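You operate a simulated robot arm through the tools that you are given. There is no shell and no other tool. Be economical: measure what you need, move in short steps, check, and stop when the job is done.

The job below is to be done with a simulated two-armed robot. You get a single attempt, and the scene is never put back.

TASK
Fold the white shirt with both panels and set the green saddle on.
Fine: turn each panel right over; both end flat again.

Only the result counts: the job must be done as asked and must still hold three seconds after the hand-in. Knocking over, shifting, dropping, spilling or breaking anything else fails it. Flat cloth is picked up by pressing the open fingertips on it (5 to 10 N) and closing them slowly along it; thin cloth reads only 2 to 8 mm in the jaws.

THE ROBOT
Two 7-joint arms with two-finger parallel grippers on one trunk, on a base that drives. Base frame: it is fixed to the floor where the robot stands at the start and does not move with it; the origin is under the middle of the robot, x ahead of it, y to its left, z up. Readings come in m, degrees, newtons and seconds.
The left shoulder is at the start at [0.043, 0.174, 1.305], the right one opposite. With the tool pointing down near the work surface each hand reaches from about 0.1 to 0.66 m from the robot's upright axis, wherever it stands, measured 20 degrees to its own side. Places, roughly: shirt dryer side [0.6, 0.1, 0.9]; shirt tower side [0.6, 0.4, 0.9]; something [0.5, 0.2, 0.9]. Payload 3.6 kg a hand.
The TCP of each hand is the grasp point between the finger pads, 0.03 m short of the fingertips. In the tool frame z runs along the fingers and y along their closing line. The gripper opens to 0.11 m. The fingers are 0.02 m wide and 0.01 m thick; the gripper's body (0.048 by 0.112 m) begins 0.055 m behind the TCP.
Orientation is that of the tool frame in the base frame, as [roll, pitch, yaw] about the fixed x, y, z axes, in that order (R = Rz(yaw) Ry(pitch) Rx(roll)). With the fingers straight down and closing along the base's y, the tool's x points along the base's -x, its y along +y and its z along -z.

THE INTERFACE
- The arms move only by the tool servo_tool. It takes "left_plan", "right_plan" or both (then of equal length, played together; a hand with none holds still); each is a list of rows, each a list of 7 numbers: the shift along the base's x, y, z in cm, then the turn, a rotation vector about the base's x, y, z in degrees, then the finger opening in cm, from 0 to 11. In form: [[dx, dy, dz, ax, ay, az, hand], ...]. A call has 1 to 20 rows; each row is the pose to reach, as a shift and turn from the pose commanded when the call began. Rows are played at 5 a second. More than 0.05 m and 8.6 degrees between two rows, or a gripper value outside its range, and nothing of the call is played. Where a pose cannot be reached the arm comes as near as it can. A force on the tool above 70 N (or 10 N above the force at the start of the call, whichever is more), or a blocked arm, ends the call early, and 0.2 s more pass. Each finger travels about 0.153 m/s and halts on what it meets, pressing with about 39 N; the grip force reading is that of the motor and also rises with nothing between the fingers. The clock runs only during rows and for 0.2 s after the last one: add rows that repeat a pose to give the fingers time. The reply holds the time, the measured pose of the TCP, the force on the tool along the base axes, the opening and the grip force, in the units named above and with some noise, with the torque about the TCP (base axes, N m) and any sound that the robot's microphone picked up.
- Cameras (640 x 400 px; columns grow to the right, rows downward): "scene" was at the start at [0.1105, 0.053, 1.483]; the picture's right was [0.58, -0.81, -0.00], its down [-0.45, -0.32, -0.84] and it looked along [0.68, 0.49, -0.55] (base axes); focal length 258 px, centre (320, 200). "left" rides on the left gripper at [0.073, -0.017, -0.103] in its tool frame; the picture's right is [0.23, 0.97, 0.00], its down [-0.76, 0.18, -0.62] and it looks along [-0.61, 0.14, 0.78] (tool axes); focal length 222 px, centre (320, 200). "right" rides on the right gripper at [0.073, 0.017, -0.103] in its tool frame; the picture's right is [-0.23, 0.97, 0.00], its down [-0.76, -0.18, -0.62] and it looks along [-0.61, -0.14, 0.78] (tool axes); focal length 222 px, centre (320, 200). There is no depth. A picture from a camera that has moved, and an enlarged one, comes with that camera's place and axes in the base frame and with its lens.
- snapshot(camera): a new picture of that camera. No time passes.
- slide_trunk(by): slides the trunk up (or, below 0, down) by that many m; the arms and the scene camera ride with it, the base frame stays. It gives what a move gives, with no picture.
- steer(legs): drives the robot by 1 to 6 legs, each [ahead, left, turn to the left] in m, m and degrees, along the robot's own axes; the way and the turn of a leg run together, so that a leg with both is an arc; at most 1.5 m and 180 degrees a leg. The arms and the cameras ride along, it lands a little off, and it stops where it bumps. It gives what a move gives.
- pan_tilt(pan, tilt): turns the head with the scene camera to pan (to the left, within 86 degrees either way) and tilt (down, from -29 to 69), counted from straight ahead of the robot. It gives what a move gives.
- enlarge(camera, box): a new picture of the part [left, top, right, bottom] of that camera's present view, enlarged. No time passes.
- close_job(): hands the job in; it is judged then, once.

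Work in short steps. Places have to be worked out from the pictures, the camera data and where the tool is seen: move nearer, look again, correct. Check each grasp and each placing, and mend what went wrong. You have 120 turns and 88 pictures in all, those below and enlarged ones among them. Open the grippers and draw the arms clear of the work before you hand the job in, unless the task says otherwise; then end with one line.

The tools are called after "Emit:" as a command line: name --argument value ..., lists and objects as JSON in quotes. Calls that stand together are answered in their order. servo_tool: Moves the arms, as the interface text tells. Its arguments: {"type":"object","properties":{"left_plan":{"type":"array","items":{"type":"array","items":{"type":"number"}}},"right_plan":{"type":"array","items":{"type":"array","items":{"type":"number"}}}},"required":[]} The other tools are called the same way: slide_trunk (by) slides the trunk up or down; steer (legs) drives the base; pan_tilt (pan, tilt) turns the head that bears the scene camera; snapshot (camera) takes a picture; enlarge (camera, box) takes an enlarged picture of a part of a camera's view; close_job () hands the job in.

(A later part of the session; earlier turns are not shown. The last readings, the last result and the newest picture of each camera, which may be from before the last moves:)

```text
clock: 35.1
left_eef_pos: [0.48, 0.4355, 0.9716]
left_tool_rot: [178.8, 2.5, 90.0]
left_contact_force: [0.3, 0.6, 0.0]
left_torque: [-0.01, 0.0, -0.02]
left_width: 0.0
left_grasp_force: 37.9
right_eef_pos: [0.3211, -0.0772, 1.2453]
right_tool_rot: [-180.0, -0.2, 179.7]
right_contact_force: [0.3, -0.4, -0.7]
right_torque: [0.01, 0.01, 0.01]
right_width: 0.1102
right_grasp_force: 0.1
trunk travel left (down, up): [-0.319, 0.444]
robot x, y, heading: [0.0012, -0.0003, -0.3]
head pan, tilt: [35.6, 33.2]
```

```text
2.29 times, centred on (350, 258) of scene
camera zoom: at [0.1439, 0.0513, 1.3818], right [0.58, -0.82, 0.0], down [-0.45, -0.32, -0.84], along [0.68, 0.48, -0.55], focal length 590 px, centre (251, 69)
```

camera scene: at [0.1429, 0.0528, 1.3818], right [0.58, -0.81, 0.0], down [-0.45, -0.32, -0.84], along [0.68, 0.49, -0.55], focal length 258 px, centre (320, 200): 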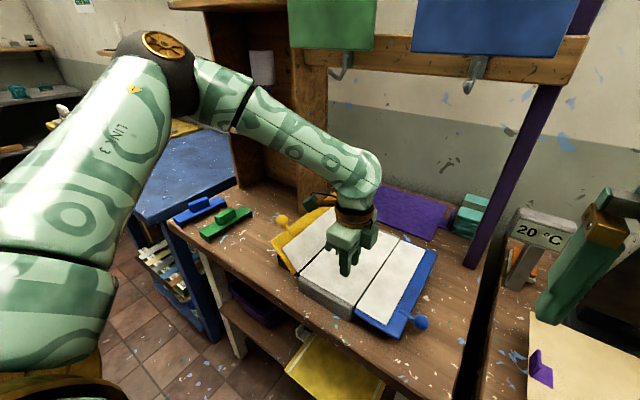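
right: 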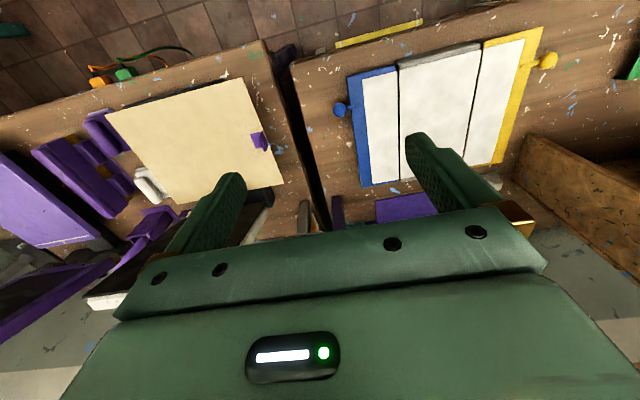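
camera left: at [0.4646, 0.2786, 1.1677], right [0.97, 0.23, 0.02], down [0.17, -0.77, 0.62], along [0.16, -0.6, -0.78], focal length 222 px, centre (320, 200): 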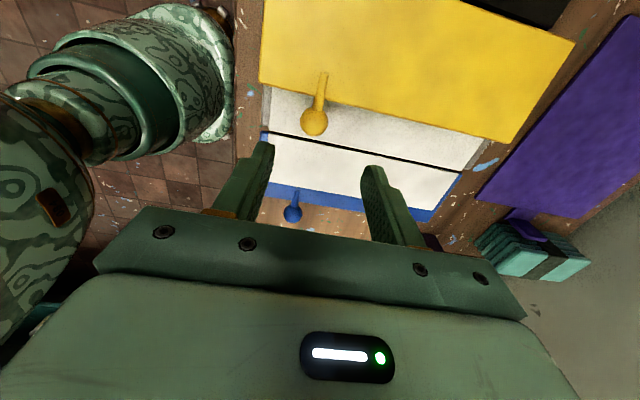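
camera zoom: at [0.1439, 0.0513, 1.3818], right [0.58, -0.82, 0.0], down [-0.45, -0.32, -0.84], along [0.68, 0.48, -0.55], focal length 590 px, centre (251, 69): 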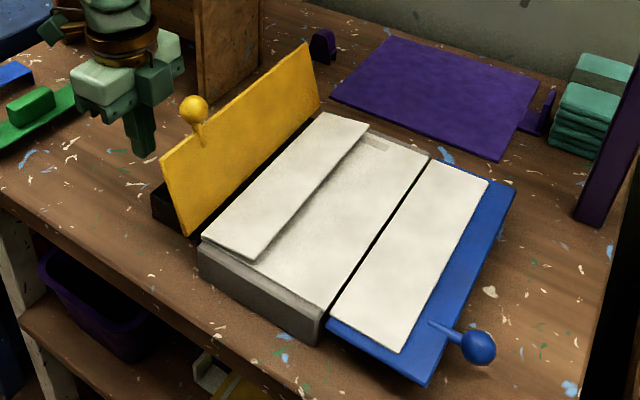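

The ball slipped at about 65°, but the panel stays there by friction and the fold is intact. I'll go over the top with closed fingers and push the panel down from its inner side.

Emit:
servo_tool --left_plan '[[0, 1, 4.8, 0, 0, 0, 0], [0, 1, 9.6, 1, 0, 0, 0], [0, 0, 14, 2, 0, 0, 0], [1, -4, 15.5, 3, 0, 0, 0], [2, -8.5, 15.5, 3, 0, 0, 0], [3, -13.5, 15.5, 3, 0, 0, 0], [3, -14, 11, 3, 0, 0, 0], [3, -14, 7, 3, 0, 0, 0], [3, -14, 5, 3, 0, 0, 0], [3, -14, 5, 3, 0, 0, 0]]'

Emit:
enlarge --camera "scene" --box '[240, 170, 460, 345]'

```text
refused: row 6 steps farther than a row can; nothing moved
```

```text
2.29 times, centred on (350, 258) of scene
camera zoom: at [0.1439, 0.0513, 1.3818], right [0.58, -0.82, 0.0], down [-0.45, -0.32, -0.84], along [0.68, 0.48, -0.55], focal length 590 px, centre (251, 69)
```

zoom: 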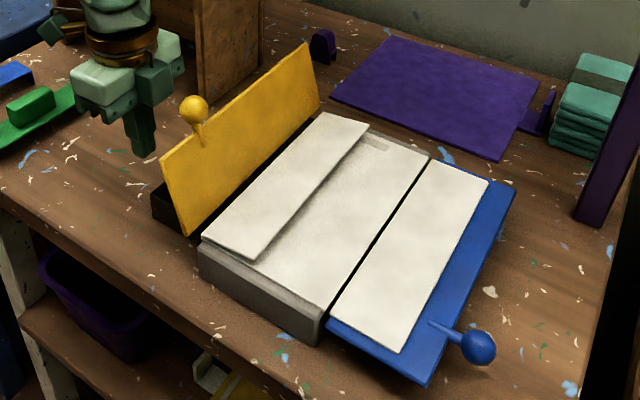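

One row was too long; I'll resend it with smaller steps.

Emit:
servo_tool --left_plan '[[0, 1, 4.8, 0, 0, 0, 0], [0, 1, 9.6, 1, 0, 0, 0], [0, 0, 14, 2, 0, 0, 0], [1, -4, 15.5, 3, 0, 0, 0], [2, -8, 15.5, 3, 0, 0, 0], [2.6, -12, 15.5, 3, 0, 0, 0], [3, -14, 12, 3, 0, 0, 0], [3, -14, 8, 3, 0, 0, 0], [3, -14, 5, 3, 0, 0, 0], [3, -14, 5, 3, 0, 0, 0]]'

Emit:
snapshot --camera "left"

```text
clock: 37.3
left_eef_pos: [0.5093, 0.2951, 1.0216]
left_tool_rot: [178.9, -0.5, 90.1]
left_contact_force: [-0.5, 0.5, -0.4]
left_torque: [-0.03, 0.02, 0.0]
left_width: 0.0
left_grasp_force: 37.6
right_eef_pos: [0.3205, -0.0758, 1.2447]
right_tool_rot: [-179.9, -0.1, 179.8]
right_contact_force: [-0.9, -0.7, 0.3]
right_torque: [0.01, -0.03, 0.02]
right_width: 0.11
right_grasp_force: 0.0
trunk travel left (down, up): [-0.319, 0.444]
robot x, y, heading: [0.004, -0.0031, -0.3]
head pan, tilt: [35.6, 33.2]
```

```text
53 pictures are left
camera left: at [0.4913, 0.367, 1.1281], right [0.97, 0.23, 0.02], down [0.17, -0.77, 0.62], along [0.16, -0.6, -0.78], focal length 222 px, centre (320, 200)
```

left: 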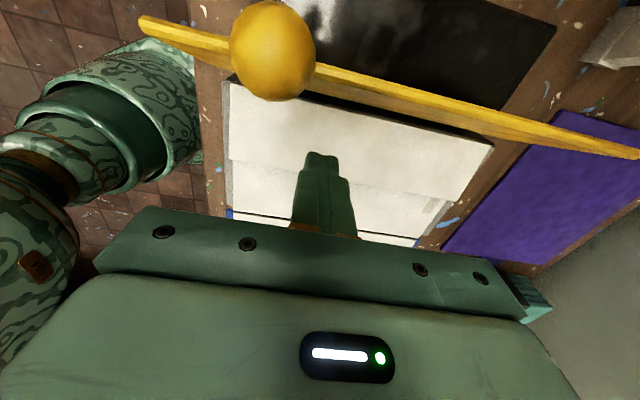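

The fingers are inside the panel with clearance. I'll push outward and down along the arc.

Emit:
servo_tool --left_plan '[[0, 2.2, 0, 0, 0, 0, 0], [0, 4.3, 0, 0, 0, 0, 0], [0, 5.3, -0.6, 0, 0, 0, 0], [0, 6.2, -1.3, 0, 0, 0, 0], [0, 7, -2.3, 0, 0, 0, 0], [0, 7.6, -3.3, 0, 0, 0, 0], [0, 8.05, -4.5, 0, 0, 0, 0], [0, 8.3, -5.5, 0, 0, 0, 0]]'

Emit:
enlarge --camera "scene" --box '[240, 170, 460, 345]'

```text
clock: 39.1
left_eef_pos: [0.5094, 0.3793, 0.9674]
left_tool_rot: [178.8, -0.6, 90.2]
left_contact_force: [0.6, 0.9, 0.5]
left_torque: [-0.01, -0.03, 0.04]
left_width: 0.0001
left_grasp_force: 37.9
right_eef_pos: [0.3202, -0.0746, 1.2443]
right_tool_rot: [180.0, -0.1, 179.7]
right_contact_force: [0.1, -0.5, 0.7]
right_torque: [0.04, 0.01, 0.02]
right_width: 0.1099
right_grasp_force: 0.0
trunk travel left (down, up): [-0.319, 0.444]
robot x, y, heading: [0.002, -0.0001, -0.4]
head pan, tilt: [35.6, 33.2]
```

```text
2.29 times, centred on (350, 258) of scene
camera zoom: at [0.1438, 0.0516, 1.3818], right [0.58, -0.82, 0.0], down [-0.45, -0.32, -0.84], along [0.68, 0.48, -0.55], focal length 590 px, centre (251, 69)
```

zoom: 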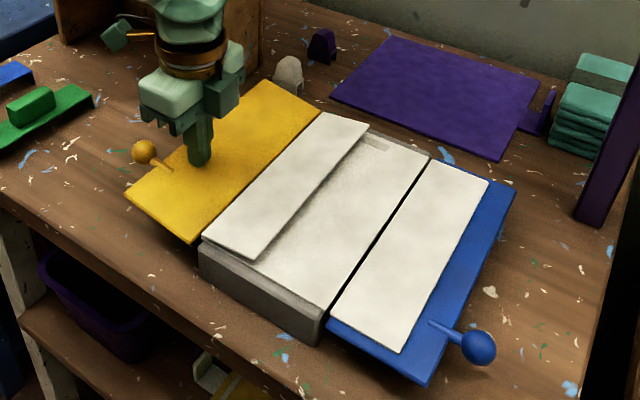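

Nearly flat. I'll press down gently until it's seated.

Emit:
servo_tool --left_plan '[[0, 0.3, -0.6, 0, 0, 0, 0], [0, 0.3, -1.1, 0, 0, 0, 0], [0, 0.3, -1.6, 0, 0, 0, 0], [0, 0.3, -1.6, 0, 0, 0, 0]]'

Emit:
enlarge --camera "scene" --box '[240, 170, 460, 345]'

```text
clock: 40.1
left_eef_pos: [0.5098, 0.3825, 0.9549]
left_tool_rot: [178.5, -0.4, 90.1]
left_contact_force: [2.2, 5.8, 24.4]
left_torque: [-0.01, 0.04, 0.03]
left_width: 0.0
left_grasp_force: 36.9
right_eef_pos: [0.318, -0.076, 1.245]
right_tool_rot: [180.0, -0.1, 179.8]
right_contact_force: [0.8, 0.1, -0.4]
right_torque: [0.0, -0.02, -0.02]
right_width: 0.1103
right_grasp_force: 0.0
trunk travel left (down, up): [-0.319, 0.444]
robot x, y, heading: [0.0043, -0.0016, -0.2]
head pan, tilt: [35.6, 33.2]
```

```text
2.29 times, centred on (350, 258) of scene
camera zoom: at [0.1415, 0.0509, 1.3824], right [0.58, -0.82, 0.0], down [-0.45, -0.32, -0.84], along [0.68, 0.48, -0.55], focal length 590 px, centre (251, 69)
```

zoom: 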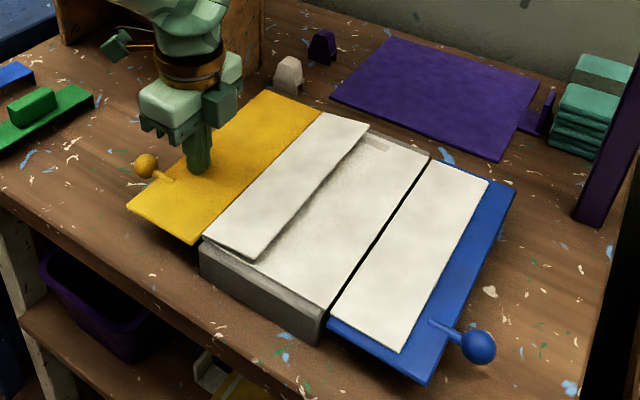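

The yellow panel is flat again (24 N contact) and its flap is folded. I'll lift off, take the left hand above the blue knob, and tuck the right hand farther away.

Emit:
servo_tool --left_plan '[[0, 0, 4, 0, 0, 0, 0], [0, 0, 8.5, 0, 0, 0, 2], [0, 0, 13, 0, 0, 0, 4], [-0.5, -4, 15, 0, 0, 0, 6], [-0.9, -8, 15.5, 0, 0, 0, 6], [-1.3, -12.5, 15.5, 0, 0, 0, 6], [-1.7, -17, 15.5, 0, 0, 0, 6], [-2.1, -21.5, 15.5, 0, 0, 0, 6], [-2.5, -26, 15, 0, 0, 0, 6], [-2.8, -30, 13, 0, 0, 0, 6], [-3, -32, 10, 0, 0, 0, 6], [-3, -32, 10, 0, 0, 0, 6]]' --right_plan '[[-1, -3, 0, 0, 0, 0, 11], [-2, -6, 0, 0, 0, 0, 11], [-3, -9, 0, 0, 0, 0, 11], [-4, -12, 0, 0, 0, 0, 11], [-4, -12, 0, 0, 0, 0, 11], [-4, -12, 0, 0, 0, 0, 11], [-4, -12, 0, 0, 0, 0, 11], [-4, -12, 0, 0, 0, 0, 11], [-4, -12, 0, 0, 0, 0, 11], [-4, -12, 0, 0, 0, 0, 11], [-4, -12, 0, 0, 0, 0, 11], [-4, -12, 0, 0, 0, 0, 11]]'

Emit:
snapshot --camera "left"

Emit:
snapshot --camera "scene"

```text
clock: 42.7
left_eef_pos: [0.4746, 0.1321, 1.1016]
left_tool_rot: [178.7, -0.5, 90.1]
left_contact_force: [-0.2, 0.0, -0.4]
left_torque: [0.05, 0.02, -0.01]
left_width: 0.0602
left_grasp_force: 0.1
left hand out of reach, approached as far as the arm can: row 9, 10, 11, 12
right_eef_pos: [0.2782, -0.1959, 1.2462]
right_tool_rot: [-179.9, -0.2, 179.7]
right_contact_force: [-0.1, 0.0, 0.3]
right_torque: [0.02, 0.0, 0.01]
right_width: 0.11
right_grasp_force: 0.1
trunk travel left (down, up): [-0.319, 0.444]
robot x, y, heading: [-0.0018, 0.0009, -0.2]
head pan, tilt: [35.6, 33.2]
```

```text
50 pictures are left
camera left: at [0.4559, 0.2039, 1.2067], right [0.97, 0.23, 0.02], down [0.17, -0.77, 0.62], along [0.16, -0.6, -0.78], focal length 222 px, centre (320, 200)
```

left: 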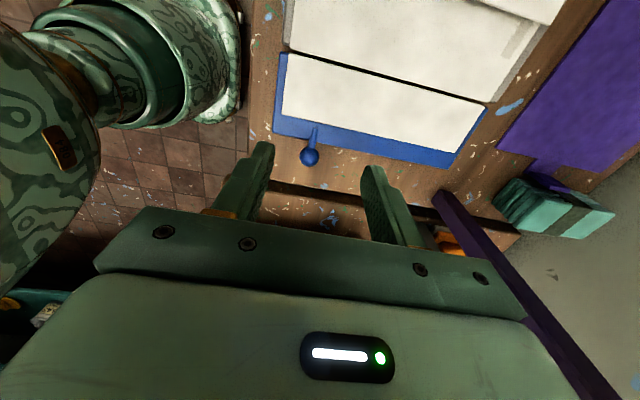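

```text
49 pictures are left
camera scene: at [0.1437, 0.0515, 1.3818], right [0.58, -0.82, 0.0], down [-0.45, -0.32, -0.84], along [0.68, 0.48, -0.55], focal length 258 px, centre (320, 200)
```

scene: 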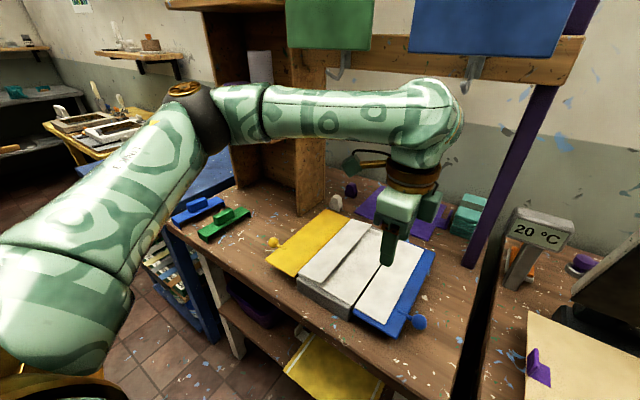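

This wrist pose can't reach y<0.13 with the left arm. Driving the base 15 cm to the right would give the same geometry as the yellow side, so I'll check that the way is clear first.

Emit:
pan_tilt --pan -50 --tilt 45

Emit:
snapshot --camera "scene"

```text
clock: 44.3
left_eef_pos: [0.4738, 0.1322, 1.1021]
left_tool_rot: [178.7, -0.5, 90.2]
left_contact_force: [-0.8, 0.1, 0.0]
left_torque: [0.01, 0.0, 0.01]
left_width: 0.06
left_grasp_force: 0.0
right_eef_pos: [0.2802, -0.1953, 1.2451]
right_tool_rot: [179.9, 0.0, 179.7]
right_contact_force: [0.1, 0.3, 0.6]
right_torque: [0.0, 0.03, -0.02]
right_width: 0.11
right_grasp_force: 0.1
trunk travel left (down, up): [-0.319, 0.444]
robot x, y, heading: [0.0026, 0.0026, -0.4]
head pan, tilt: [-50.0, 45.0]
```

```text
48 pictures are left
camera scene: at [0.1231, -0.0627, 1.3642], right [-0.77, -0.64, 0.0], down [-0.45, 0.54, -0.71], along [0.45, -0.54, -0.71], focal length 258 px, centre (320, 200)
```

scene: 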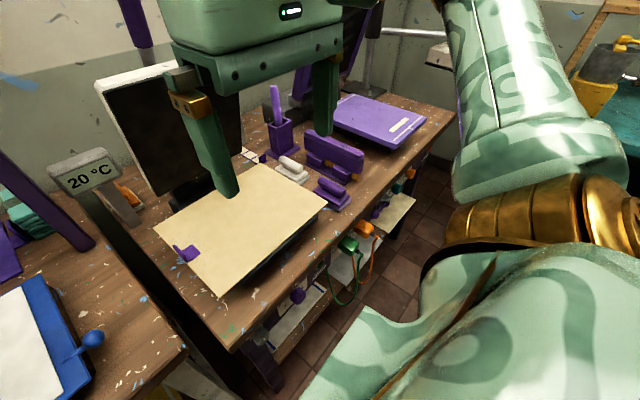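

The path to the right is clear (only floor, and the tables stay ahead). Driving 0.15 m right and turning the head back to the board.

Emit:
steer --legs '[[0, -0.15, 0]]'

Emit:
pan_tilt --pan 35 --tilt 38

Emit:
snapshot --camera "scene"

```text
clock: 45.7
left_eef_pos: [0.4742, -0.0155, 1.1018]
left_tool_rot: [178.9, -0.5, 90.2]
left_contact_force: [-0.7, -0.1, 0.1]
left_torque: [0.04, -0.02, 0.01]
left_width: 0.0599
left_grasp_force: 0.1
right_eef_pos: [0.2795, -0.343, 1.2447]
right_tool_rot: [179.9, -0.1, 179.8]
right_contact_force: [-1.0, -0.9, 0.4]
right_torque: [0.02, -0.01, 0.02]
right_width: 0.1098
right_grasp_force: 0.1
trunk travel left (down, up): [-0.319, 0.444]
robot x, y, heading: [0.0015, -0.1497, -0.1]
head pan, tilt: [-50.0, 45.0]
```

```text
clock: 47.3
left_eef_pos: [0.4744, -0.0154, 1.1006]
left_tool_rot: [178.8, -0.5, 90.1]
left_contact_force: [-0.5, 0.3, 0.4]
left_torque: [0.0, -0.03, -0.02]
left_width: 0.06
left_grasp_force: 0.1
right_eef_pos: [0.2801, -0.3414, 1.2456]
right_tool_rot: [180.0, -0.1, 179.8]
right_contact_force: [-0.4, 0.6, 0.2]
right_torque: [-0.02, 0.0, -0.01]
right_width: 0.1098
right_grasp_force: 0.1
trunk travel left (down, up): [-0.319, 0.444]
robot x, y, heading: [0.0005, -0.1486, 0.0]
head pan, tilt: [35.0, 38.0]
```

```text
47 pictures are left
camera scene: at [0.1414, -0.0982, 1.3745], right [0.57, -0.82, 0.0], down [-0.51, -0.35, -0.79], along [0.65, 0.45, -0.62], focal length 258 px, centre (320, 200)
```

scene: 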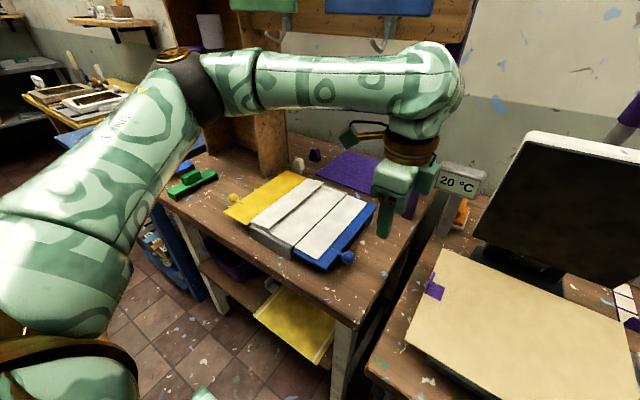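

I'll send a null row to see where the commanded pose actually is after the drive.

Emit:
servo_tool --left_plan '[[0, 3, 0, 0, 0, 0, 6], [0, 3, 0, 0, 0, 0, 6]]'

Emit:
enlarge --camera "scene" --box '[210, 160, 410, 280]'

Emit:
snapshot --camera "left"

```text
clock: 47.9
left_eef_pos: [0.4742, 0.0151, 1.1004]
left_tool_rot: [178.9, -0.5, 90.2]
left_contact_force: [-0.3, 0.3, 0.5]
left_torque: [-0.01, -0.03, -0.01]
left_width: 0.06
left_grasp_force: 0.0
right_eef_pos: [0.2796, -0.3414, 1.245]
right_tool_rot: [179.9, 0.0, 179.8]
right_contact_force: [-0.5, -0.3, 0.5]
right_torque: [-0.01, 0.01, 0.01]
right_width: 0.1102
right_grasp_force: 0.0
trunk travel left (down, up): [-0.319, 0.444]
robot x, y, heading: [-0.0032, -0.1494, -0.1]
head pan, tilt: [35.0, 38.0]
```

```text
3.20 times, centred on (310, 220) of scene
camera zoom: at [0.1421, -0.0989, 1.3744], right [0.57, -0.82, 0.0], down [-0.51, -0.35, -0.79], along [0.65, 0.45, -0.62], focal length 827 px, centre (352, 136)
```

zoom: 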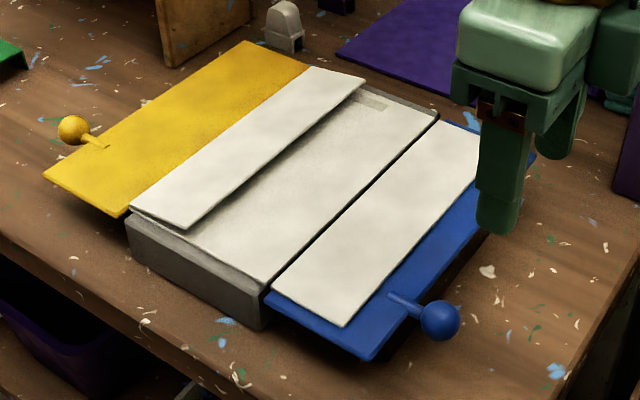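

```text
45 pictures are left
camera left: at [0.456, 0.0877, 1.2065], right [0.97, 0.23, 0.02], down [0.17, -0.77, 0.62], along [0.16, -0.6, -0.78], focal length 222 px, centre (320, 200)
```

left: 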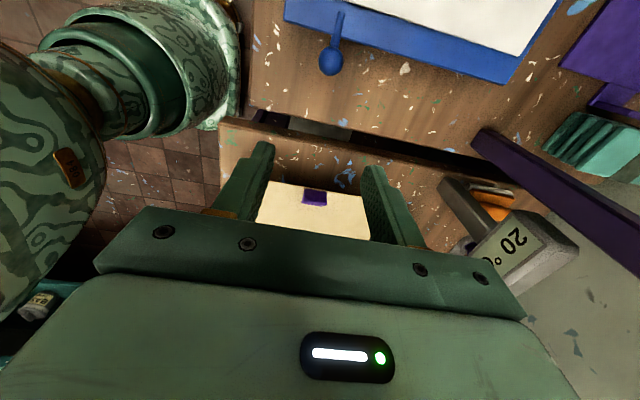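

The blue ball is confirmed at (0.479, 0.0625, 0.926). Descending over it and gripping.

Emit:
servo_tool --left_plan '[[0.3, 2.5, -3, 0, 0, 0, 6], [0.5, 4.75, -6.5, 0, 0, 0, 6], [0.5, 4.75, -10.5, 0, 0, 0, 6], [0.5, 4.75, -14, 0, 0, 0, 6], [0.5, 4.75, -16.3, 0, 0, 0, 6], [0.5, 4.75, -16.3, 0, 0, 0, 4], [0.5, 4.75, -16.3, 0, 0, 0, 2.5], [0.5, 4.75, -16.3, 0, 0, 0, 0], [0.5, 4.75, -16.3, 0, 0, 0, 0], [0.5, 4.75, -16.3, 0, 0, 0, 0]]'

```text
clock: 50.1
left_eef_pos: [0.4793, 0.0624, 0.9389]
left_tool_rot: [178.8, -0.4, 90.1]
left_contact_force: [7.0, -0.1, 2.3]
left_torque: [0.23, -0.1, 0.01]
left_width: 0.027
left_grasp_force: 45.4
right_eef_pos: [0.2804, -0.3416, 1.2458]
right_tool_rot: [180.0, 0.0, 179.8]
right_contact_force: [-0.1, 0.1, 0.5]
right_torque: [0.0, -0.02, 0.0]
right_width: 0.1098
right_grasp_force: 0.1
trunk travel left (down, up): [-0.319, 0.444]
robot x, y, heading: [-0.0005, -0.1458, -0.4]
head pan, tilt: [35.0, 38.0]
```

Gripped. I'll swing the blue panel over on the mirrored arc, with mild hand lean, to about 150°.

Emit:
servo_tool --left_plan '[[0, 0.1, 1.54, 0, 0, 0, 0], [0, 0.4, 3.05, 0, 0, 0, 0], [0, 0.86, 4.52, 2, 0, 0, 0], [0, 1.49, 5.9, 4, 0, 0, 0], [0, 2.27, 7.17, 8, 0, 0, 0], [0, 3.2, 8.31, 12, 0, 0, 0], [0, 4.32, 9.32, 14, 0, 0, 0], [0, 5.6, 10.18, 14, 0, 0, 0], [0, 7.04, 10.88, 11, 0, 0, 0], [0, 8.58, 11.39, 8, 0, 0, 0], [0, 10.17, 11.7, 4, 0, 0, 0], [0, 11.8, 11.8, 0, 0, 0, 0], [0, 13.43, 11.7, -4, 0, 0, 0], [0, 15.02, 11.39, -8, 0, 0, 0], [0, 16.56, 10.88, -11, 0, 0, 0], [0, 18, 10.18, -14, 0, 0, 0], [0, 19.35, 9.3, -17, 0, 0, 0], [0, 20.57, 8.26, -20, 0, 0, 0], [0, 21.59, 7.1, -20, 0, 0, 0], [0, 22.45, 5.82, -20, 0, 0, 0]]'

Emit:
enlarge --camera "scene" --box '[210, 130, 410, 280]'

```text
clock: 54.3
left_eef_pos: [0.4779, 0.2888, 0.9961]
left_tool_rot: [178.9, 19.4, 90.1]
left_contact_force: [0.4, 0.2, -1.2]
left_torque: [0.01, 0.02, -0.01]
left_width: 0.0001
left_grasp_force: 37.9
right_eef_pos: [0.2799, -0.3416, 1.2449]
right_tool_rot: [-180.0, -0.1, 179.8]
right_contact_force: [0.1, 0.0, 0.0]
right_torque: [0.0, 0.01, -0.02]
right_width: 0.1099
right_grasp_force: 0.1
trunk travel left (down, up): [-0.319, 0.444]
robot x, y, heading: [0.0006, -0.1455, -0.2]
head pan, tilt: [35.0, 38.0]
```

```text
2.67 times, centred on (310, 205) of scene
camera zoom: at [0.1415, -0.0976, 1.3744], right [0.57, -0.82, 0.0], down [-0.51, -0.35, -0.79], along [0.65, 0.45, -0.62], focal length 689 px, centre (347, 187)
```

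zoom: 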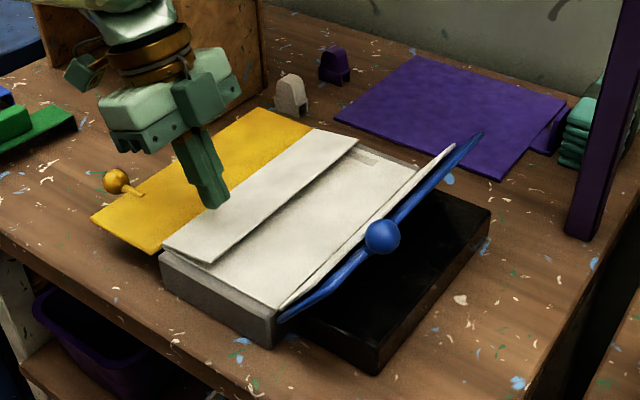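

The ball slipped again at ~49°, and the blue panel is resting there. As planned I'll push it the rest of the way, with closed fingers coming down outside its edge at x≈0.515.

Emit:
servo_tool --left_plan '[[0, 0, 4.8, 0, 0, 0, 0], [0, 0, 9.6, 7, 0, 0, 0], [0, -2, 13, 14, 0, 0, 0], [0.5, -6, 15, 20, 0, 0, 0], [1, -10.5, 15, 20, 0, 0, 0], [1.5, -15, 15, 20, 0, 0, 0], [2.5, -19.5, 15, 20, 0, 0, 0], [3.5, -22.5, 13, 20, 0, 0, 0], [3.8, -22.9, 9, 20, 0, 0, 0], [3.8, -22.9, 5, 20, 0, 0, 0], [3.8, -22.9, 1, 20, 0, 0, 0], [3.8, -22.9, -0.3, 20, 0, 0, 0], [3.8, -22.9, -0.3, 20, 0, 0, 0]]'

Emit:
enlarge --camera "scene" --box '[210, 130, 410, 280]'

```text
clock: 57.1
left_eef_pos: [0.5163, 0.0582, 0.993]
left_tool_rot: [179.0, -0.6, 90.1]
left_contact_force: [0.1, -0.6, -0.1]
left_torque: [0.01, -0.02, -0.05]
left_width: 0.0
left_grasp_force: 37.5
right_eef_pos: [0.2804, -0.3425, 1.2463]
right_tool_rot: [-179.9, -0.2, 179.7]
right_contact_force: [-0.4, -0.5, -0.6]
right_torque: [-0.03, -0.02, 0.01]
right_width: 0.11
right_grasp_force: 0.0
trunk travel left (down, up): [-0.319, 0.444]
robot x, y, heading: [-0.0042, -0.1499, -0.4]
head pan, tilt: [35.0, 38.0]
```

```text
2.67 times, centred on (310, 205) of scene
camera zoom: at [0.1414, -0.0981, 1.3745], right [0.57, -0.82, 0.0], down [-0.51, -0.35, -0.79], along [0.65, 0.45, -0.62], focal length 689 px, centre (347, 187)
```

zoom: 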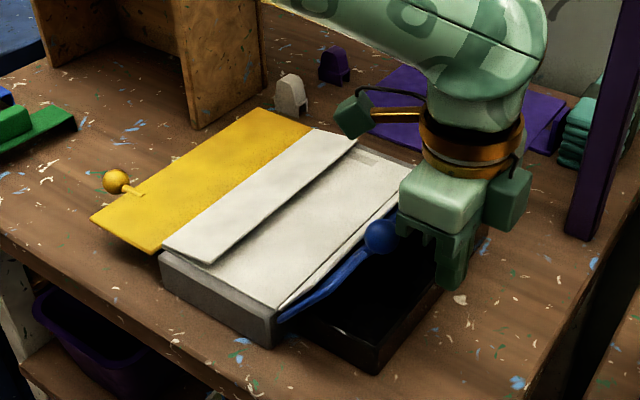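

The finger is outside the panel, clear of the ball. Pushing inward and over the top.

Emit:
servo_tool --left_plan '[[0, 2.2, 0, 0, 0, 0, 0], [0, 4.2, 0.2, 0, 0, 0, 0], [0, 5.1, 1, 0, 0, 0, 0], [0, 5.8, 1.7, 0, 0, 0, 0], [0, 7, 2.4, 0, 0, 0, 0], [0, 7.9, 2.7, 0, 0, 0, 0], [0, 9, 2.9, 0, 0, 0, 0], [0, 10.2, 2.9, 0, 0, 0, 0], [0, 11.6, 2.9, 0, 0, 0, 0], [0, 12.8, 3.5, 0, 0, 0, 0], [0, 14.4, 4.1, 0, 0, 0, 0], [0, 15.6, 3.5, 0, 0, 0, 0], [0, 16.7, 2.6, 0, 0, 0, 0]]'

Emit:
enlarge --camera "scene" --box '[210, 130, 410, 280]'

```text
clock: 59.9
left_eef_pos: [0.5167, 0.2251, 1.0197]
left_tool_rot: [178.8, -0.5, 90.2]
left_contact_force: [0.7, -0.7, 0.3]
left_torque: [-0.01, 0.0, -0.01]
left_width: 0.0
left_grasp_force: 37.5
right_eef_pos: [0.28, -0.3416, 1.2452]
right_tool_rot: [-180.0, -0.1, 179.8]
right_contact_force: [-0.2, 0.2, 0.2]
right_torque: [0.01, 0.01, -0.01]
right_width: 0.11
right_grasp_force: 0.0
trunk travel left (down, up): [-0.319, 0.444]
robot x, y, heading: [-0.0018, -0.1487, -0.4]
head pan, tilt: [35.0, 38.0]
```

```text
2.67 times, centred on (310, 205) of scene
camera zoom: at [0.1414, -0.0977, 1.3745], right [0.57, -0.82, 0.0], down [-0.51, -0.35, -0.79], along [0.65, 0.45, -0.62], focal length 689 px, centre (347, 187)
```

zoom: 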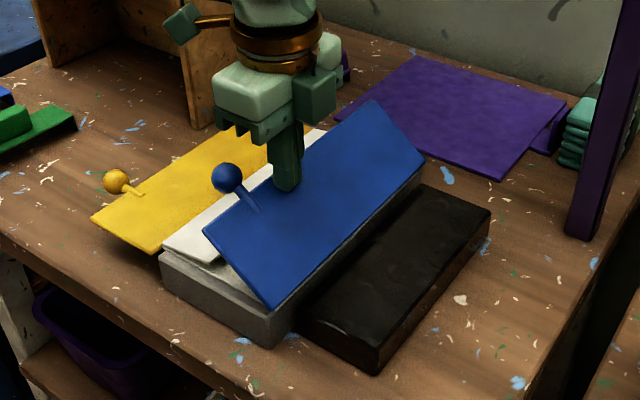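

Working well; the panel is past 140°. I'll press it on down.

Emit:
servo_tool --left_plan '[[0, 0.8, -0.8, 0, 0, 0, 0], [0, 1.4, -1.6, 0, 0, 0, 0], [0, 1.8, -2.3, 0, 0, 0, 0], [0, 2.1, -2.9, 0, 0, 0, 0], [0, 2.3, -3.4, 0, 0, 0, 0], [0, 2.3, -3.9, 0, 0, 0, 0], [0, 2.3, -4.3, 0, 0, 0, 0], [0, 2.3, -4.3, 0, 0, 0, 0]]'

Emit:
enlarge --camera "scene" --box '[210, 130, 410, 280]'

```text
clock: 61.7
left_eef_pos: [0.516, 0.2481, 0.9808]
left_tool_rot: [178.3, -0.6, 90.4]
left_contact_force: [5.7, 15.4, 42.1]
left_torque: [0.85, -0.06, -0.05]
left_width: 0.0
left_grasp_force: 37.6
right_eef_pos: [0.2763, -0.3424, 1.2459]
right_tool_rot: [179.9, 0.1, 179.8]
right_contact_force: [-0.3, -0.1, -0.6]
right_torque: [-0.01, 0.0, 0.01]
right_width: 0.11
right_grasp_force: 0.0
trunk travel left (down, up): [-0.319, 0.444]
robot x, y, heading: [-0.0018, -0.147, -0.2]
head pan, tilt: [35.0, 38.0]
```

```text
2.67 times, centred on (310, 205) of scene
camera zoom: at [0.1381, -0.0986, 1.3754], right [0.57, -0.82, 0.0], down [-0.5, -0.35, -0.79], along [0.65, 0.45, -0.61], focal length 689 px, centre (347, 187)
```

zoom: 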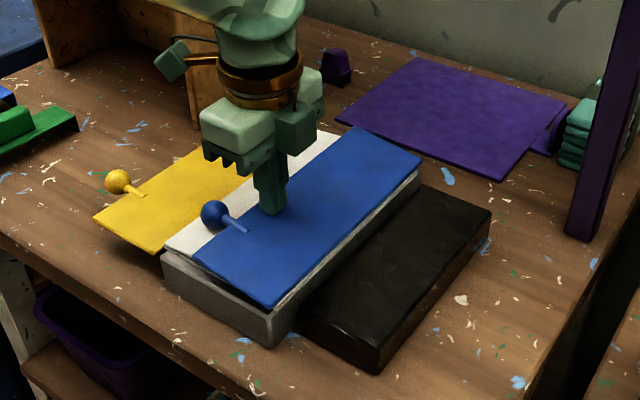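

Blue is fully turned and seated (42 N). I'll lift off and hover over the blue ball, near (0.478, 0.292, 0.953).

Emit:
servo_tool --left_plan '[[0, 0, 3, 0, 0, 0, 0], [0, 0, 7.5, 0, 0, 0, 2], [-2, 2.5, 9.5, 0, 0, 0, 4], [-3.6, 4.6, 9.5, 0, 0, 0, 6], [-3.6, 4.6, 9.5, 0, 0, 0, 6]]'

Emit:
snapshot --camera "left"

Emit:
enlarge --camera "scene" --box '[210, 130, 410, 280]'

```text
clock: 62.9
left_eef_pos: [0.4813, 0.2952, 1.0721]
left_tool_rot: [178.9, -0.4, 90.1]
left_contact_force: [0.6, -0.6, -0.1]
left_torque: [0.0, -0.01, 0.02]
left_width: 0.0599
left_grasp_force: 0.1
right_eef_pos: [0.2801, -0.3425, 1.2447]
right_tool_rot: [-179.9, -0.1, 179.9]
right_contact_force: [0.0, 1.0, 0.2]
right_torque: [-0.01, 0.01, 0.01]
right_width: 0.11
right_grasp_force: 0.1
trunk travel left (down, up): [-0.319, 0.444]
robot x, y, heading: [0.0034, -0.15, -0.2]
head pan, tilt: [35.0, 38.0]
```

```text
40 pictures are left
camera left: at [0.4624, 0.3672, 1.1761], right [0.97, 0.23, 0.02], down [0.17, -0.77, 0.62], along [0.16, -0.6, -0.78], focal length 222 px, centre (320, 200)
```

left: 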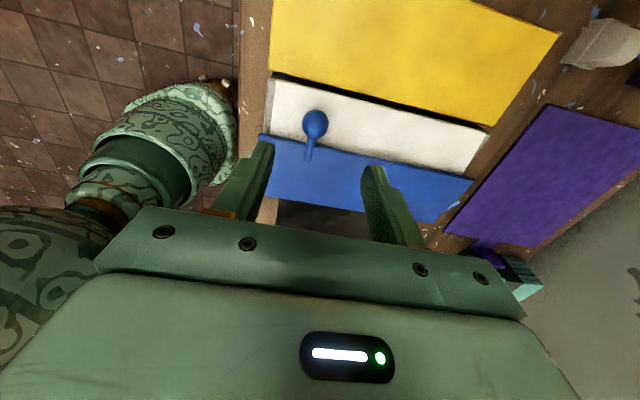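

```text
2.67 times, centred on (310, 205) of scene
camera zoom: at [0.1418, -0.0982, 1.3744], right [0.57, -0.82, 0.0], down [-0.51, -0.35, -0.79], along [0.65, 0.45, -0.62], focal length 689 px, centre (347, 187)
```

zoom: 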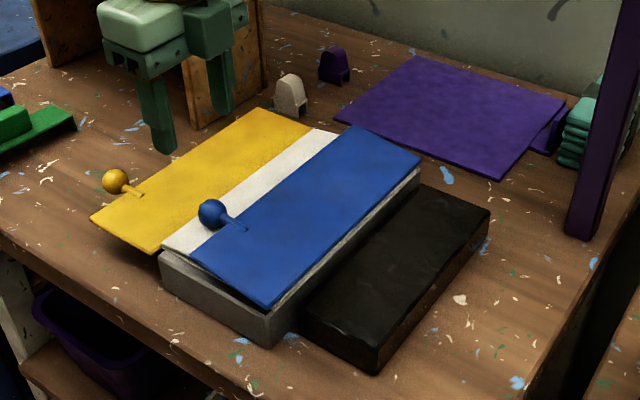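

The ball is at (0.480, 0.291, 0.953). I'll grip it and lift the panel back to about 97° with the mirrored motion.

Emit:
servo_tool --left_plan '[[-0.1, -0.3, -4, 0, 0, 0, 6], [-0.1, -0.35, -8, 0, 0, 0, 6], [-0.1, -0.35, -10.5, 0, 0, 0, 6], [-0.1, -0.35, -10.5, 0, 0, 0, 4], [-0.1, -0.35, -10.5, 0, 0, 0, 2.5], [-0.1, -0.35, -10.5, 0, 0, 0, 0], [-0.1, -0.35, -10.5, 0, 0, 0, 0], [-0.1, -0.35, -10.5, 0, 0, 0, 0]]'

Emit:
servo_tool --left_plan '[[0, -0.1, 0.9, -1.5, 0, 0, 0], [0, -0.34, 1.84, -3, 0, 0, 0], [0, -0.7, 2.8, -5, 0, 0, 0], [0, -1.12, 3.69, -7, 0, 0, 0], [0, -1.89, 4.96, -11, 0, 0, 0], [0, -2.82, 6.1, -15, 0, 0, 0], [0, -3.94, 7.1, -17, 0, 0, 0], [0, -5.26, 7.98, -15, 0, 0, 0], [0, -6.71, 8.67, -12, 0, 0, 0], [0, -8.27, 9.19, -8, 0, 0, 0], [0, -9.87, 9.5, -4, 0, 0, 0]]'

Emit:
enlarge --camera "scene" --box '[210, 130, 410, 280]'

```text
clock: 64.7
left_eef_pos: [0.4786, 0.2898, 0.9678]
left_tool_rot: [178.7, -0.5, 90.2]
left_contact_force: [3.6, 7.4, 22.7]
left_torque: [-1.04, -0.02, 0.13]
left_width: 0.0269
left_grasp_force: 44.4
right_eef_pos: [0.2785, -0.3423, 1.2458]
right_tool_rot: [-179.9, 0.0, 179.8]
right_contact_force: [-0.2, 0.1, -0.5]
right_torque: [0.01, 0.03, -0.04]
right_width: 0.11
right_grasp_force: 0.0
trunk travel left (down, up): [-0.319, 0.444]
robot x, y, heading: [0.0019, -0.1462, -0.3]
head pan, tilt: [35.0, 38.0]
```

```text
clock: 67.1
left_eef_pos: [0.4795, 0.1919, 1.0633]
left_tool_rot: [178.7, 3.5, 90.1]
left_contact_force: [-3.0, 10.8, 8.9]
left_torque: [1.47, 0.28, -0.05]
left_width: 0.027
left_grasp_force: 44.6
right_eef_pos: [0.2792, -0.3421, 1.2463]
right_tool_rot: [179.9, 0.1, 179.7]
right_contact_force: [1.0, -0.3, -1.0]
right_torque: [0.02, 0.0, 0.02]
right_width: 0.1098
right_grasp_force: 0.0
trunk travel left (down, up): [-0.319, 0.444]
robot x, y, heading: [-0.0014, -0.1487, -0.3]
head pan, tilt: [35.0, 38.0]
```

```text
2.67 times, centred on (310, 205) of scene
camera zoom: at [0.1401, -0.0976, 1.3747], right [0.57, -0.82, 0.0], down [-0.51, -0.35, -0.79], along [0.65, 0.45, -0.62], focal length 689 px, centre (347, 187)
```

zoom: 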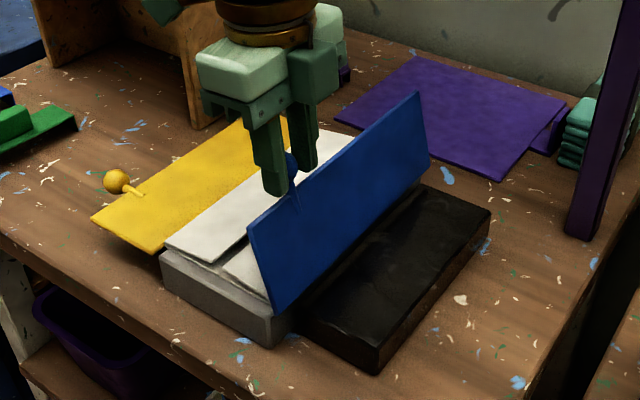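

Still held, and the blue flap stays on the shirt. I'll bring the panel past vertical to about 70°, release and rise straight up.

Emit:
servo_tool --left_plan '[[0, -1.63, 0.05, 4, 0, 0, 0], [0, -3.26, 0, 8, 0, 0, 0], [0, -4.86, -0.3, 12, 0, 0, 0], [0, -5.8, -0.6, 14, 0, 0, 0], [0, -5.8, -0.6, 14, 0, 0, 3], [0, -5.8, -0.6, 14, 0, 0, 6], [0, -6.5, 2.4, 14, 0, 0, 6], [0, -7, 6.4, 10, 0, 0, 6], [0, -7, 9, 4, 0, 0, 4], [0, -4, 9, 4, 0, 0, 2], [0, 0, 9, 4, 0, 0, 0], [0, 4, 9, 4, 0, 0, 0], [0, 7, 9, 4, 0, 0, 0], [0, 7, 9, 4, 0, 0, 0]]'

Emit:
enlarge --camera "scene" --box '[210, 130, 410, 280]'

```text
clock: 70.1
left_eef_pos: [0.4796, 0.2621, 1.1524]
left_tool_rot: [178.8, -0.5, 90.1]
left_contact_force: [-0.6, -0.7, -0.5]
left_torque: [0.01, 0.03, -0.01]
left_width: 0.0
left_grasp_force: 37.3
right_eef_pos: [0.279, -0.3423, 1.2453]
right_tool_rot: [-179.9, -0.2, 179.8]
right_contact_force: [-0.9, 1.0, -0.3]
right_torque: [0.0, 0.0, 0.0]
right_width: 0.11
right_grasp_force: 0.0
trunk travel left (down, up): [-0.319, 0.444]
robot x, y, heading: [0.0025, -0.1493, -0.2]
head pan, tilt: [35.0, 38.0]
```

```text
2.67 times, centred on (310, 205) of scene
camera zoom: at [0.1414, -0.0985, 1.3745], right [0.57, -0.82, 0.0], down [-0.51, -0.35, -0.79], along [0.65, 0.45, -0.62], focal length 689 px, centre (347, 187)
```

zoom: 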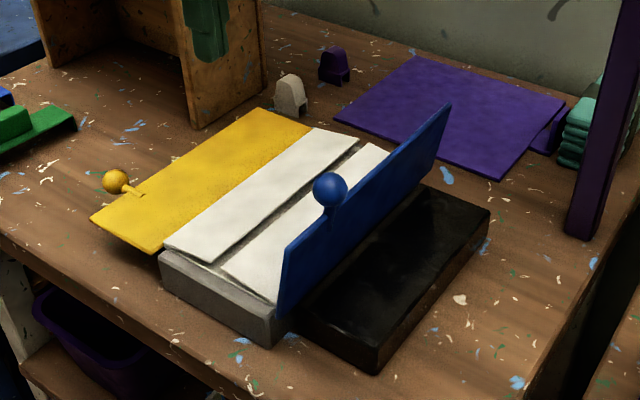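

The panel is leaning outward at ~75°. I'll come down inside it with closed fingers and push it outward and down.

Emit:
servo_tool --left_plan '[[2, -2, -4, 0, 0, 0, 0], [3.2, -3.5, -8, 0, 0, 0, 0], [3.2, -4, -12, 0, 0, 0, 0], [3.2, -4.5, -13, 0, 0, 0, 0], [3.2, -7, -13, 0, 0, 0, 0], [3.2, -10, -13, 0, 0, 0, 0], [3.2, -11, -13.6, 0, 0, 0, 0], [3.2, -11.95, -14.4, 0, 0, 0, 0], [3.2, -12.75, -15.3, 0, 0, 0, 0], [3.2, -13.35, -16.4, 0, 0, 0, 0], [3.2, -13.75, -17.5, 0, 0, 0, 0], [3.2, -13.95, -18.7, 0, 0, 0, 0], [3.2, -14.2, -19.4, 0, 0, 0, 0]]'

Emit:
enlarge --camera "scene" --box '[210, 130, 410, 280]'

```text
clock: 72.9
left_eef_pos: [0.5119, 0.1205, 0.9555]
left_tool_rot: [178.8, -0.6, 90.2]
left_contact_force: [0.8, -0.6, 0.0]
left_torque: [-0.01, 0.01, 0.04]
left_width: 0.0
left_grasp_force: 37.3
right_eef_pos: [0.2796, -0.3425, 1.2459]
right_tool_rot: [-180.0, -0.1, 179.8]
right_contact_force: [0.3, 0.8, -0.5]
right_torque: [0.01, 0.0, -0.02]
right_width: 0.1102
right_grasp_force: 0.1
trunk travel left (down, up): [-0.319, 0.444]
robot x, y, heading: [-0.0011, -0.1521, -0.4]
head pan, tilt: [35.0, 38.0]
```

```text
2.67 times, centred on (310, 205) of scene
camera zoom: at [0.1415, -0.0981, 1.3745], right [0.57, -0.82, 0.0], down [-0.51, -0.35, -0.79], along [0.65, 0.45, -0.62], focal length 689 px, centre (347, 187)
```

zoom: 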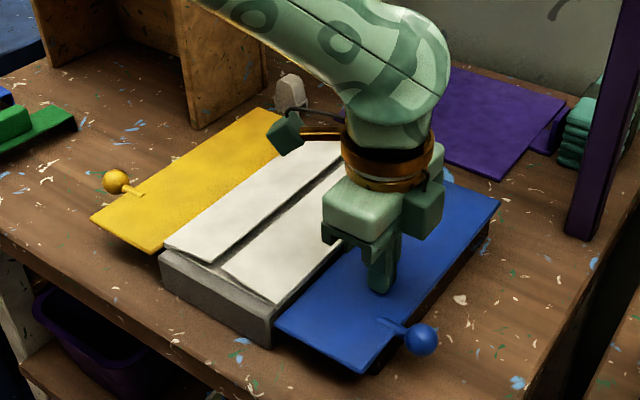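

Nearly flat; I'll press it to seat, then lift the hand off.

Emit:
servo_tool --left_plan '[[0, -0.2, -0.4, 0, 0, 0, 0], [0, -0.2, -0.7, 0, 0, 0, 0], [0, -0.2, -0.9, 0, 0, 0, 0], [0, -0.2, -0.9, 0, 0, 0, 0]]'

Emit:
servo_tool --left_plan '[[0, 0, 3, 0, 0, 0, 0], [0, 0, 7.5, 0, 0, 0, 2], [-1, 2, 12, 0, 0, 0, 5], [-2, 5, 15, 0, 0, 0, 8], [-2, 5, 17, 0, 0, 0, 8], [-2, 5, 17, 0, 0, 0, 8]]'

Emit:
snapshot --camera "scene"

Emit:
enlarge --camera "scene" --box '[150, 130, 390, 280]'

```text
clock: 73.9
left_eef_pos: [0.5119, 0.1199, 0.9542]
left_tool_rot: [178.2, -0.5, 90.1]
left_contact_force: [3.2, 21.3, 56.6]
left_torque: [0.88, 0.11, -0.05]
left_width: 0.0002
left_grasp_force: 38.1
right_eef_pos: [0.2751, -0.342, 1.2462]
right_tool_rot: [180.0, 0.2, 180.0]
right_contact_force: [-0.9, 0.8, 0.4]
right_torque: [-0.01, -0.01, 0.02]
right_width: 0.11
right_grasp_force: 0.0
trunk travel left (down, up): [-0.319, 0.444]
robot x, y, heading: [0.0005, -0.148, -0.1]
head pan, tilt: [35.0, 38.0]
```

```text
refused: row 3 steps farther than a row can; nothing moved
```

```text
35 pictures are left
camera scene: at [0.1365, -0.0975, 1.3755], right [0.57, -0.82, 0.0], down [-0.5, -0.35, -0.79], along [0.65, 0.45, -0.61], focal length 258 px, centre (320, 200)
```

scene: 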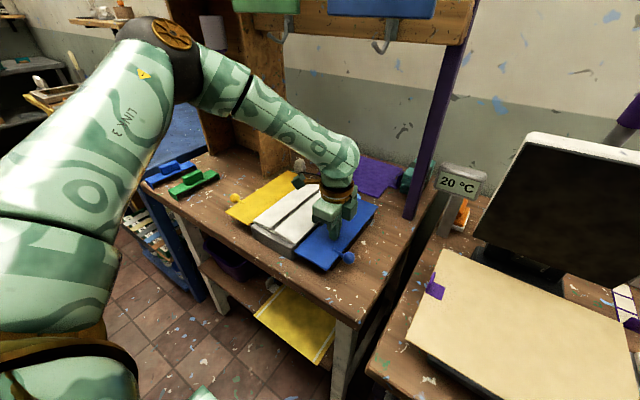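

```text
2.67 times, centred on (270, 205) of scene
camera zoom: at [0.1365, -0.0975, 1.3755], right [0.57, -0.82, 0.0], down [-0.5, -0.35, -0.79], along [0.65, 0.45, -0.61], focal length 689 px, centre (453, 187)
```

zoom: 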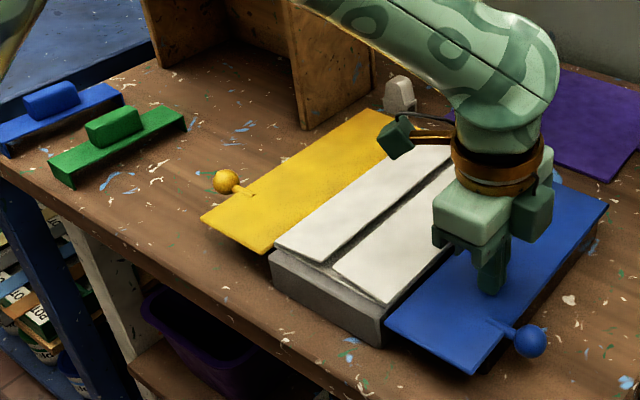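

Blue panel is flat again too, with both flaps folded on the middle. Next the saddle: I'll lift and retract the left hand before driving left.

Emit:
servo_tool --left_plan '[[0, 0, 3, 0, 0, 0, 0], [0, 0, 7.5, 0, 0, 0, 2], [-1, 1, 11.5, 0, 0, 0, 5], [-3, 3, 14.5, 0, 0, 0, 8], [-6, 5, 17, 0, 0, 0, 8], [-9, 7, 19, 0, 0, 0, 8], [-11, 9, 20, 0, 0, 0, 8], [-12, 10, 20, 0, 0, 0, 8]]'

Emit:
steer --legs '[[0, 0.37, 0]]'

Emit:
snapshot --camera "scene"

```text
clock: 75.7
left_eef_pos: [0.391, 0.217, 1.1484]
left_tool_rot: [178.8, -0.5, 90.0]
left_contact_force: [-0.9, 0.4, 0.2]
left_torque: [-0.03, 0.01, 0.0]
left_width: 0.0801
left_grasp_force: 0.1
right_eef_pos: [0.2785, -0.3426, 1.2455]
right_tool_rot: [180.0, -0.1, 179.8]
right_contact_force: [-0.6, -0.2, -0.1]
right_torque: [0.02, 0.02, -0.02]
right_width: 0.11
right_grasp_force: 0.0
trunk travel left (down, up): [-0.319, 0.444]
robot x, y, heading: [-0.003, -0.1449, -0.0]
head pan, tilt: [35.0, 38.0]
```

```text
clock: 78.0
left_eef_pos: [0.3966, 0.5866, 1.1476]
left_tool_rot: [178.7, -0.4, 89.8]
left_contact_force: [-0.3, 1.0, -0.3]
left_torque: [-0.04, -0.04, 0.02]
left_width: 0.0802
left_grasp_force: 0.2
right_eef_pos: [0.2807, 0.0257, 1.2454]
right_tool_rot: [179.9, -0.1, 179.4]
right_contact_force: [0.8, -0.7, -0.7]
right_torque: [-0.01, 0.0, 0.02]
right_width: 0.1099
right_grasp_force: 0.1
trunk travel left (down, up): [-0.319, 0.444]
robot x, y, heading: [0.0019, 0.2222, -0.8]
head pan, tilt: [35.0, 38.0]
```

```text
33 pictures are left
camera scene: at [0.1438, 0.2713, 1.3745], right [0.57, -0.82, 0.0], down [-0.51, -0.35, -0.79], along [0.65, 0.45, -0.62], focal length 258 px, centre (320, 200)
```

scene: 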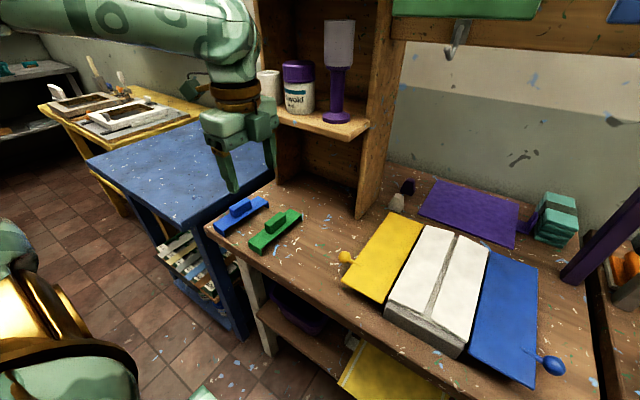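

Now a close look at the saddle and the folded shirt.

Emit:
enlarge --camera "scene" --box '[210, 180, 330, 260]'

Emit:
enlarge --camera "scene" --box '[330, 205, 570, 385]'

Emit:
snapshot --camera "left"

```text
5.00 times, centred on (270, 220) of scene
camera zoom: at [0.1438, 0.2713, 1.3745], right [0.57, -0.82, 0.0], down [-0.51, -0.35, -0.79], along [0.65, 0.45, -0.62], focal length 1292 px, centre (570, 100)
```

zoom: 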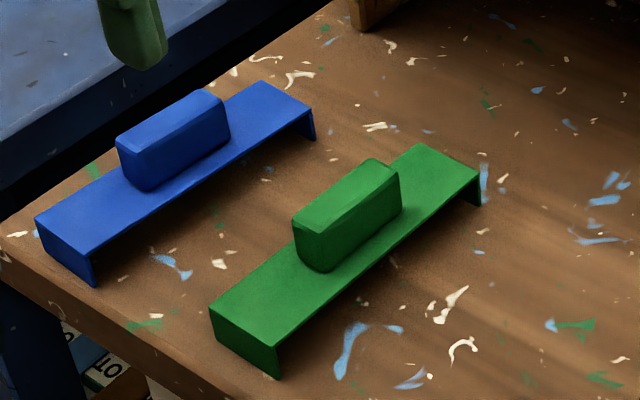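

```text
2.22 times, centred on (450, 295) of scene
camera zoom: at [0.1438, 0.2713, 1.3745], right [0.57, -0.82, 0.0], down [-0.51, -0.35, -0.79], along [0.65, 0.45, -0.62], focal length 574 px, centre (31, -11)
```

zoom: 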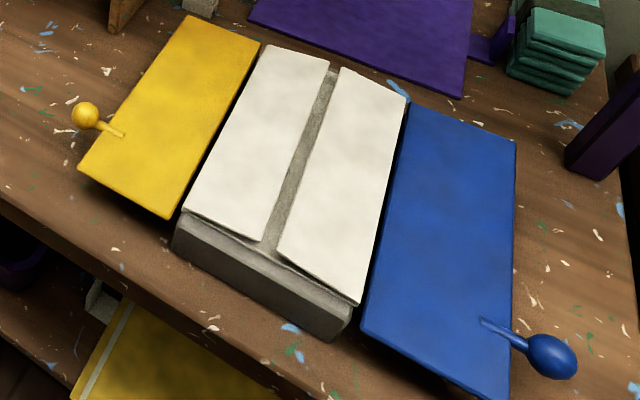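

```text
30 pictures are left
camera left: at [0.3782, 0.6575, 1.253], right [0.97, 0.22, 0.02], down [0.16, -0.77, 0.62], along [0.16, -0.6, -0.78], focal length 222 px, centre (320, 200)
```

left: 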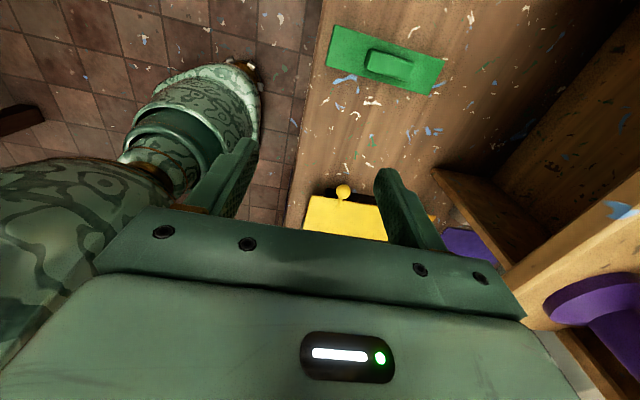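

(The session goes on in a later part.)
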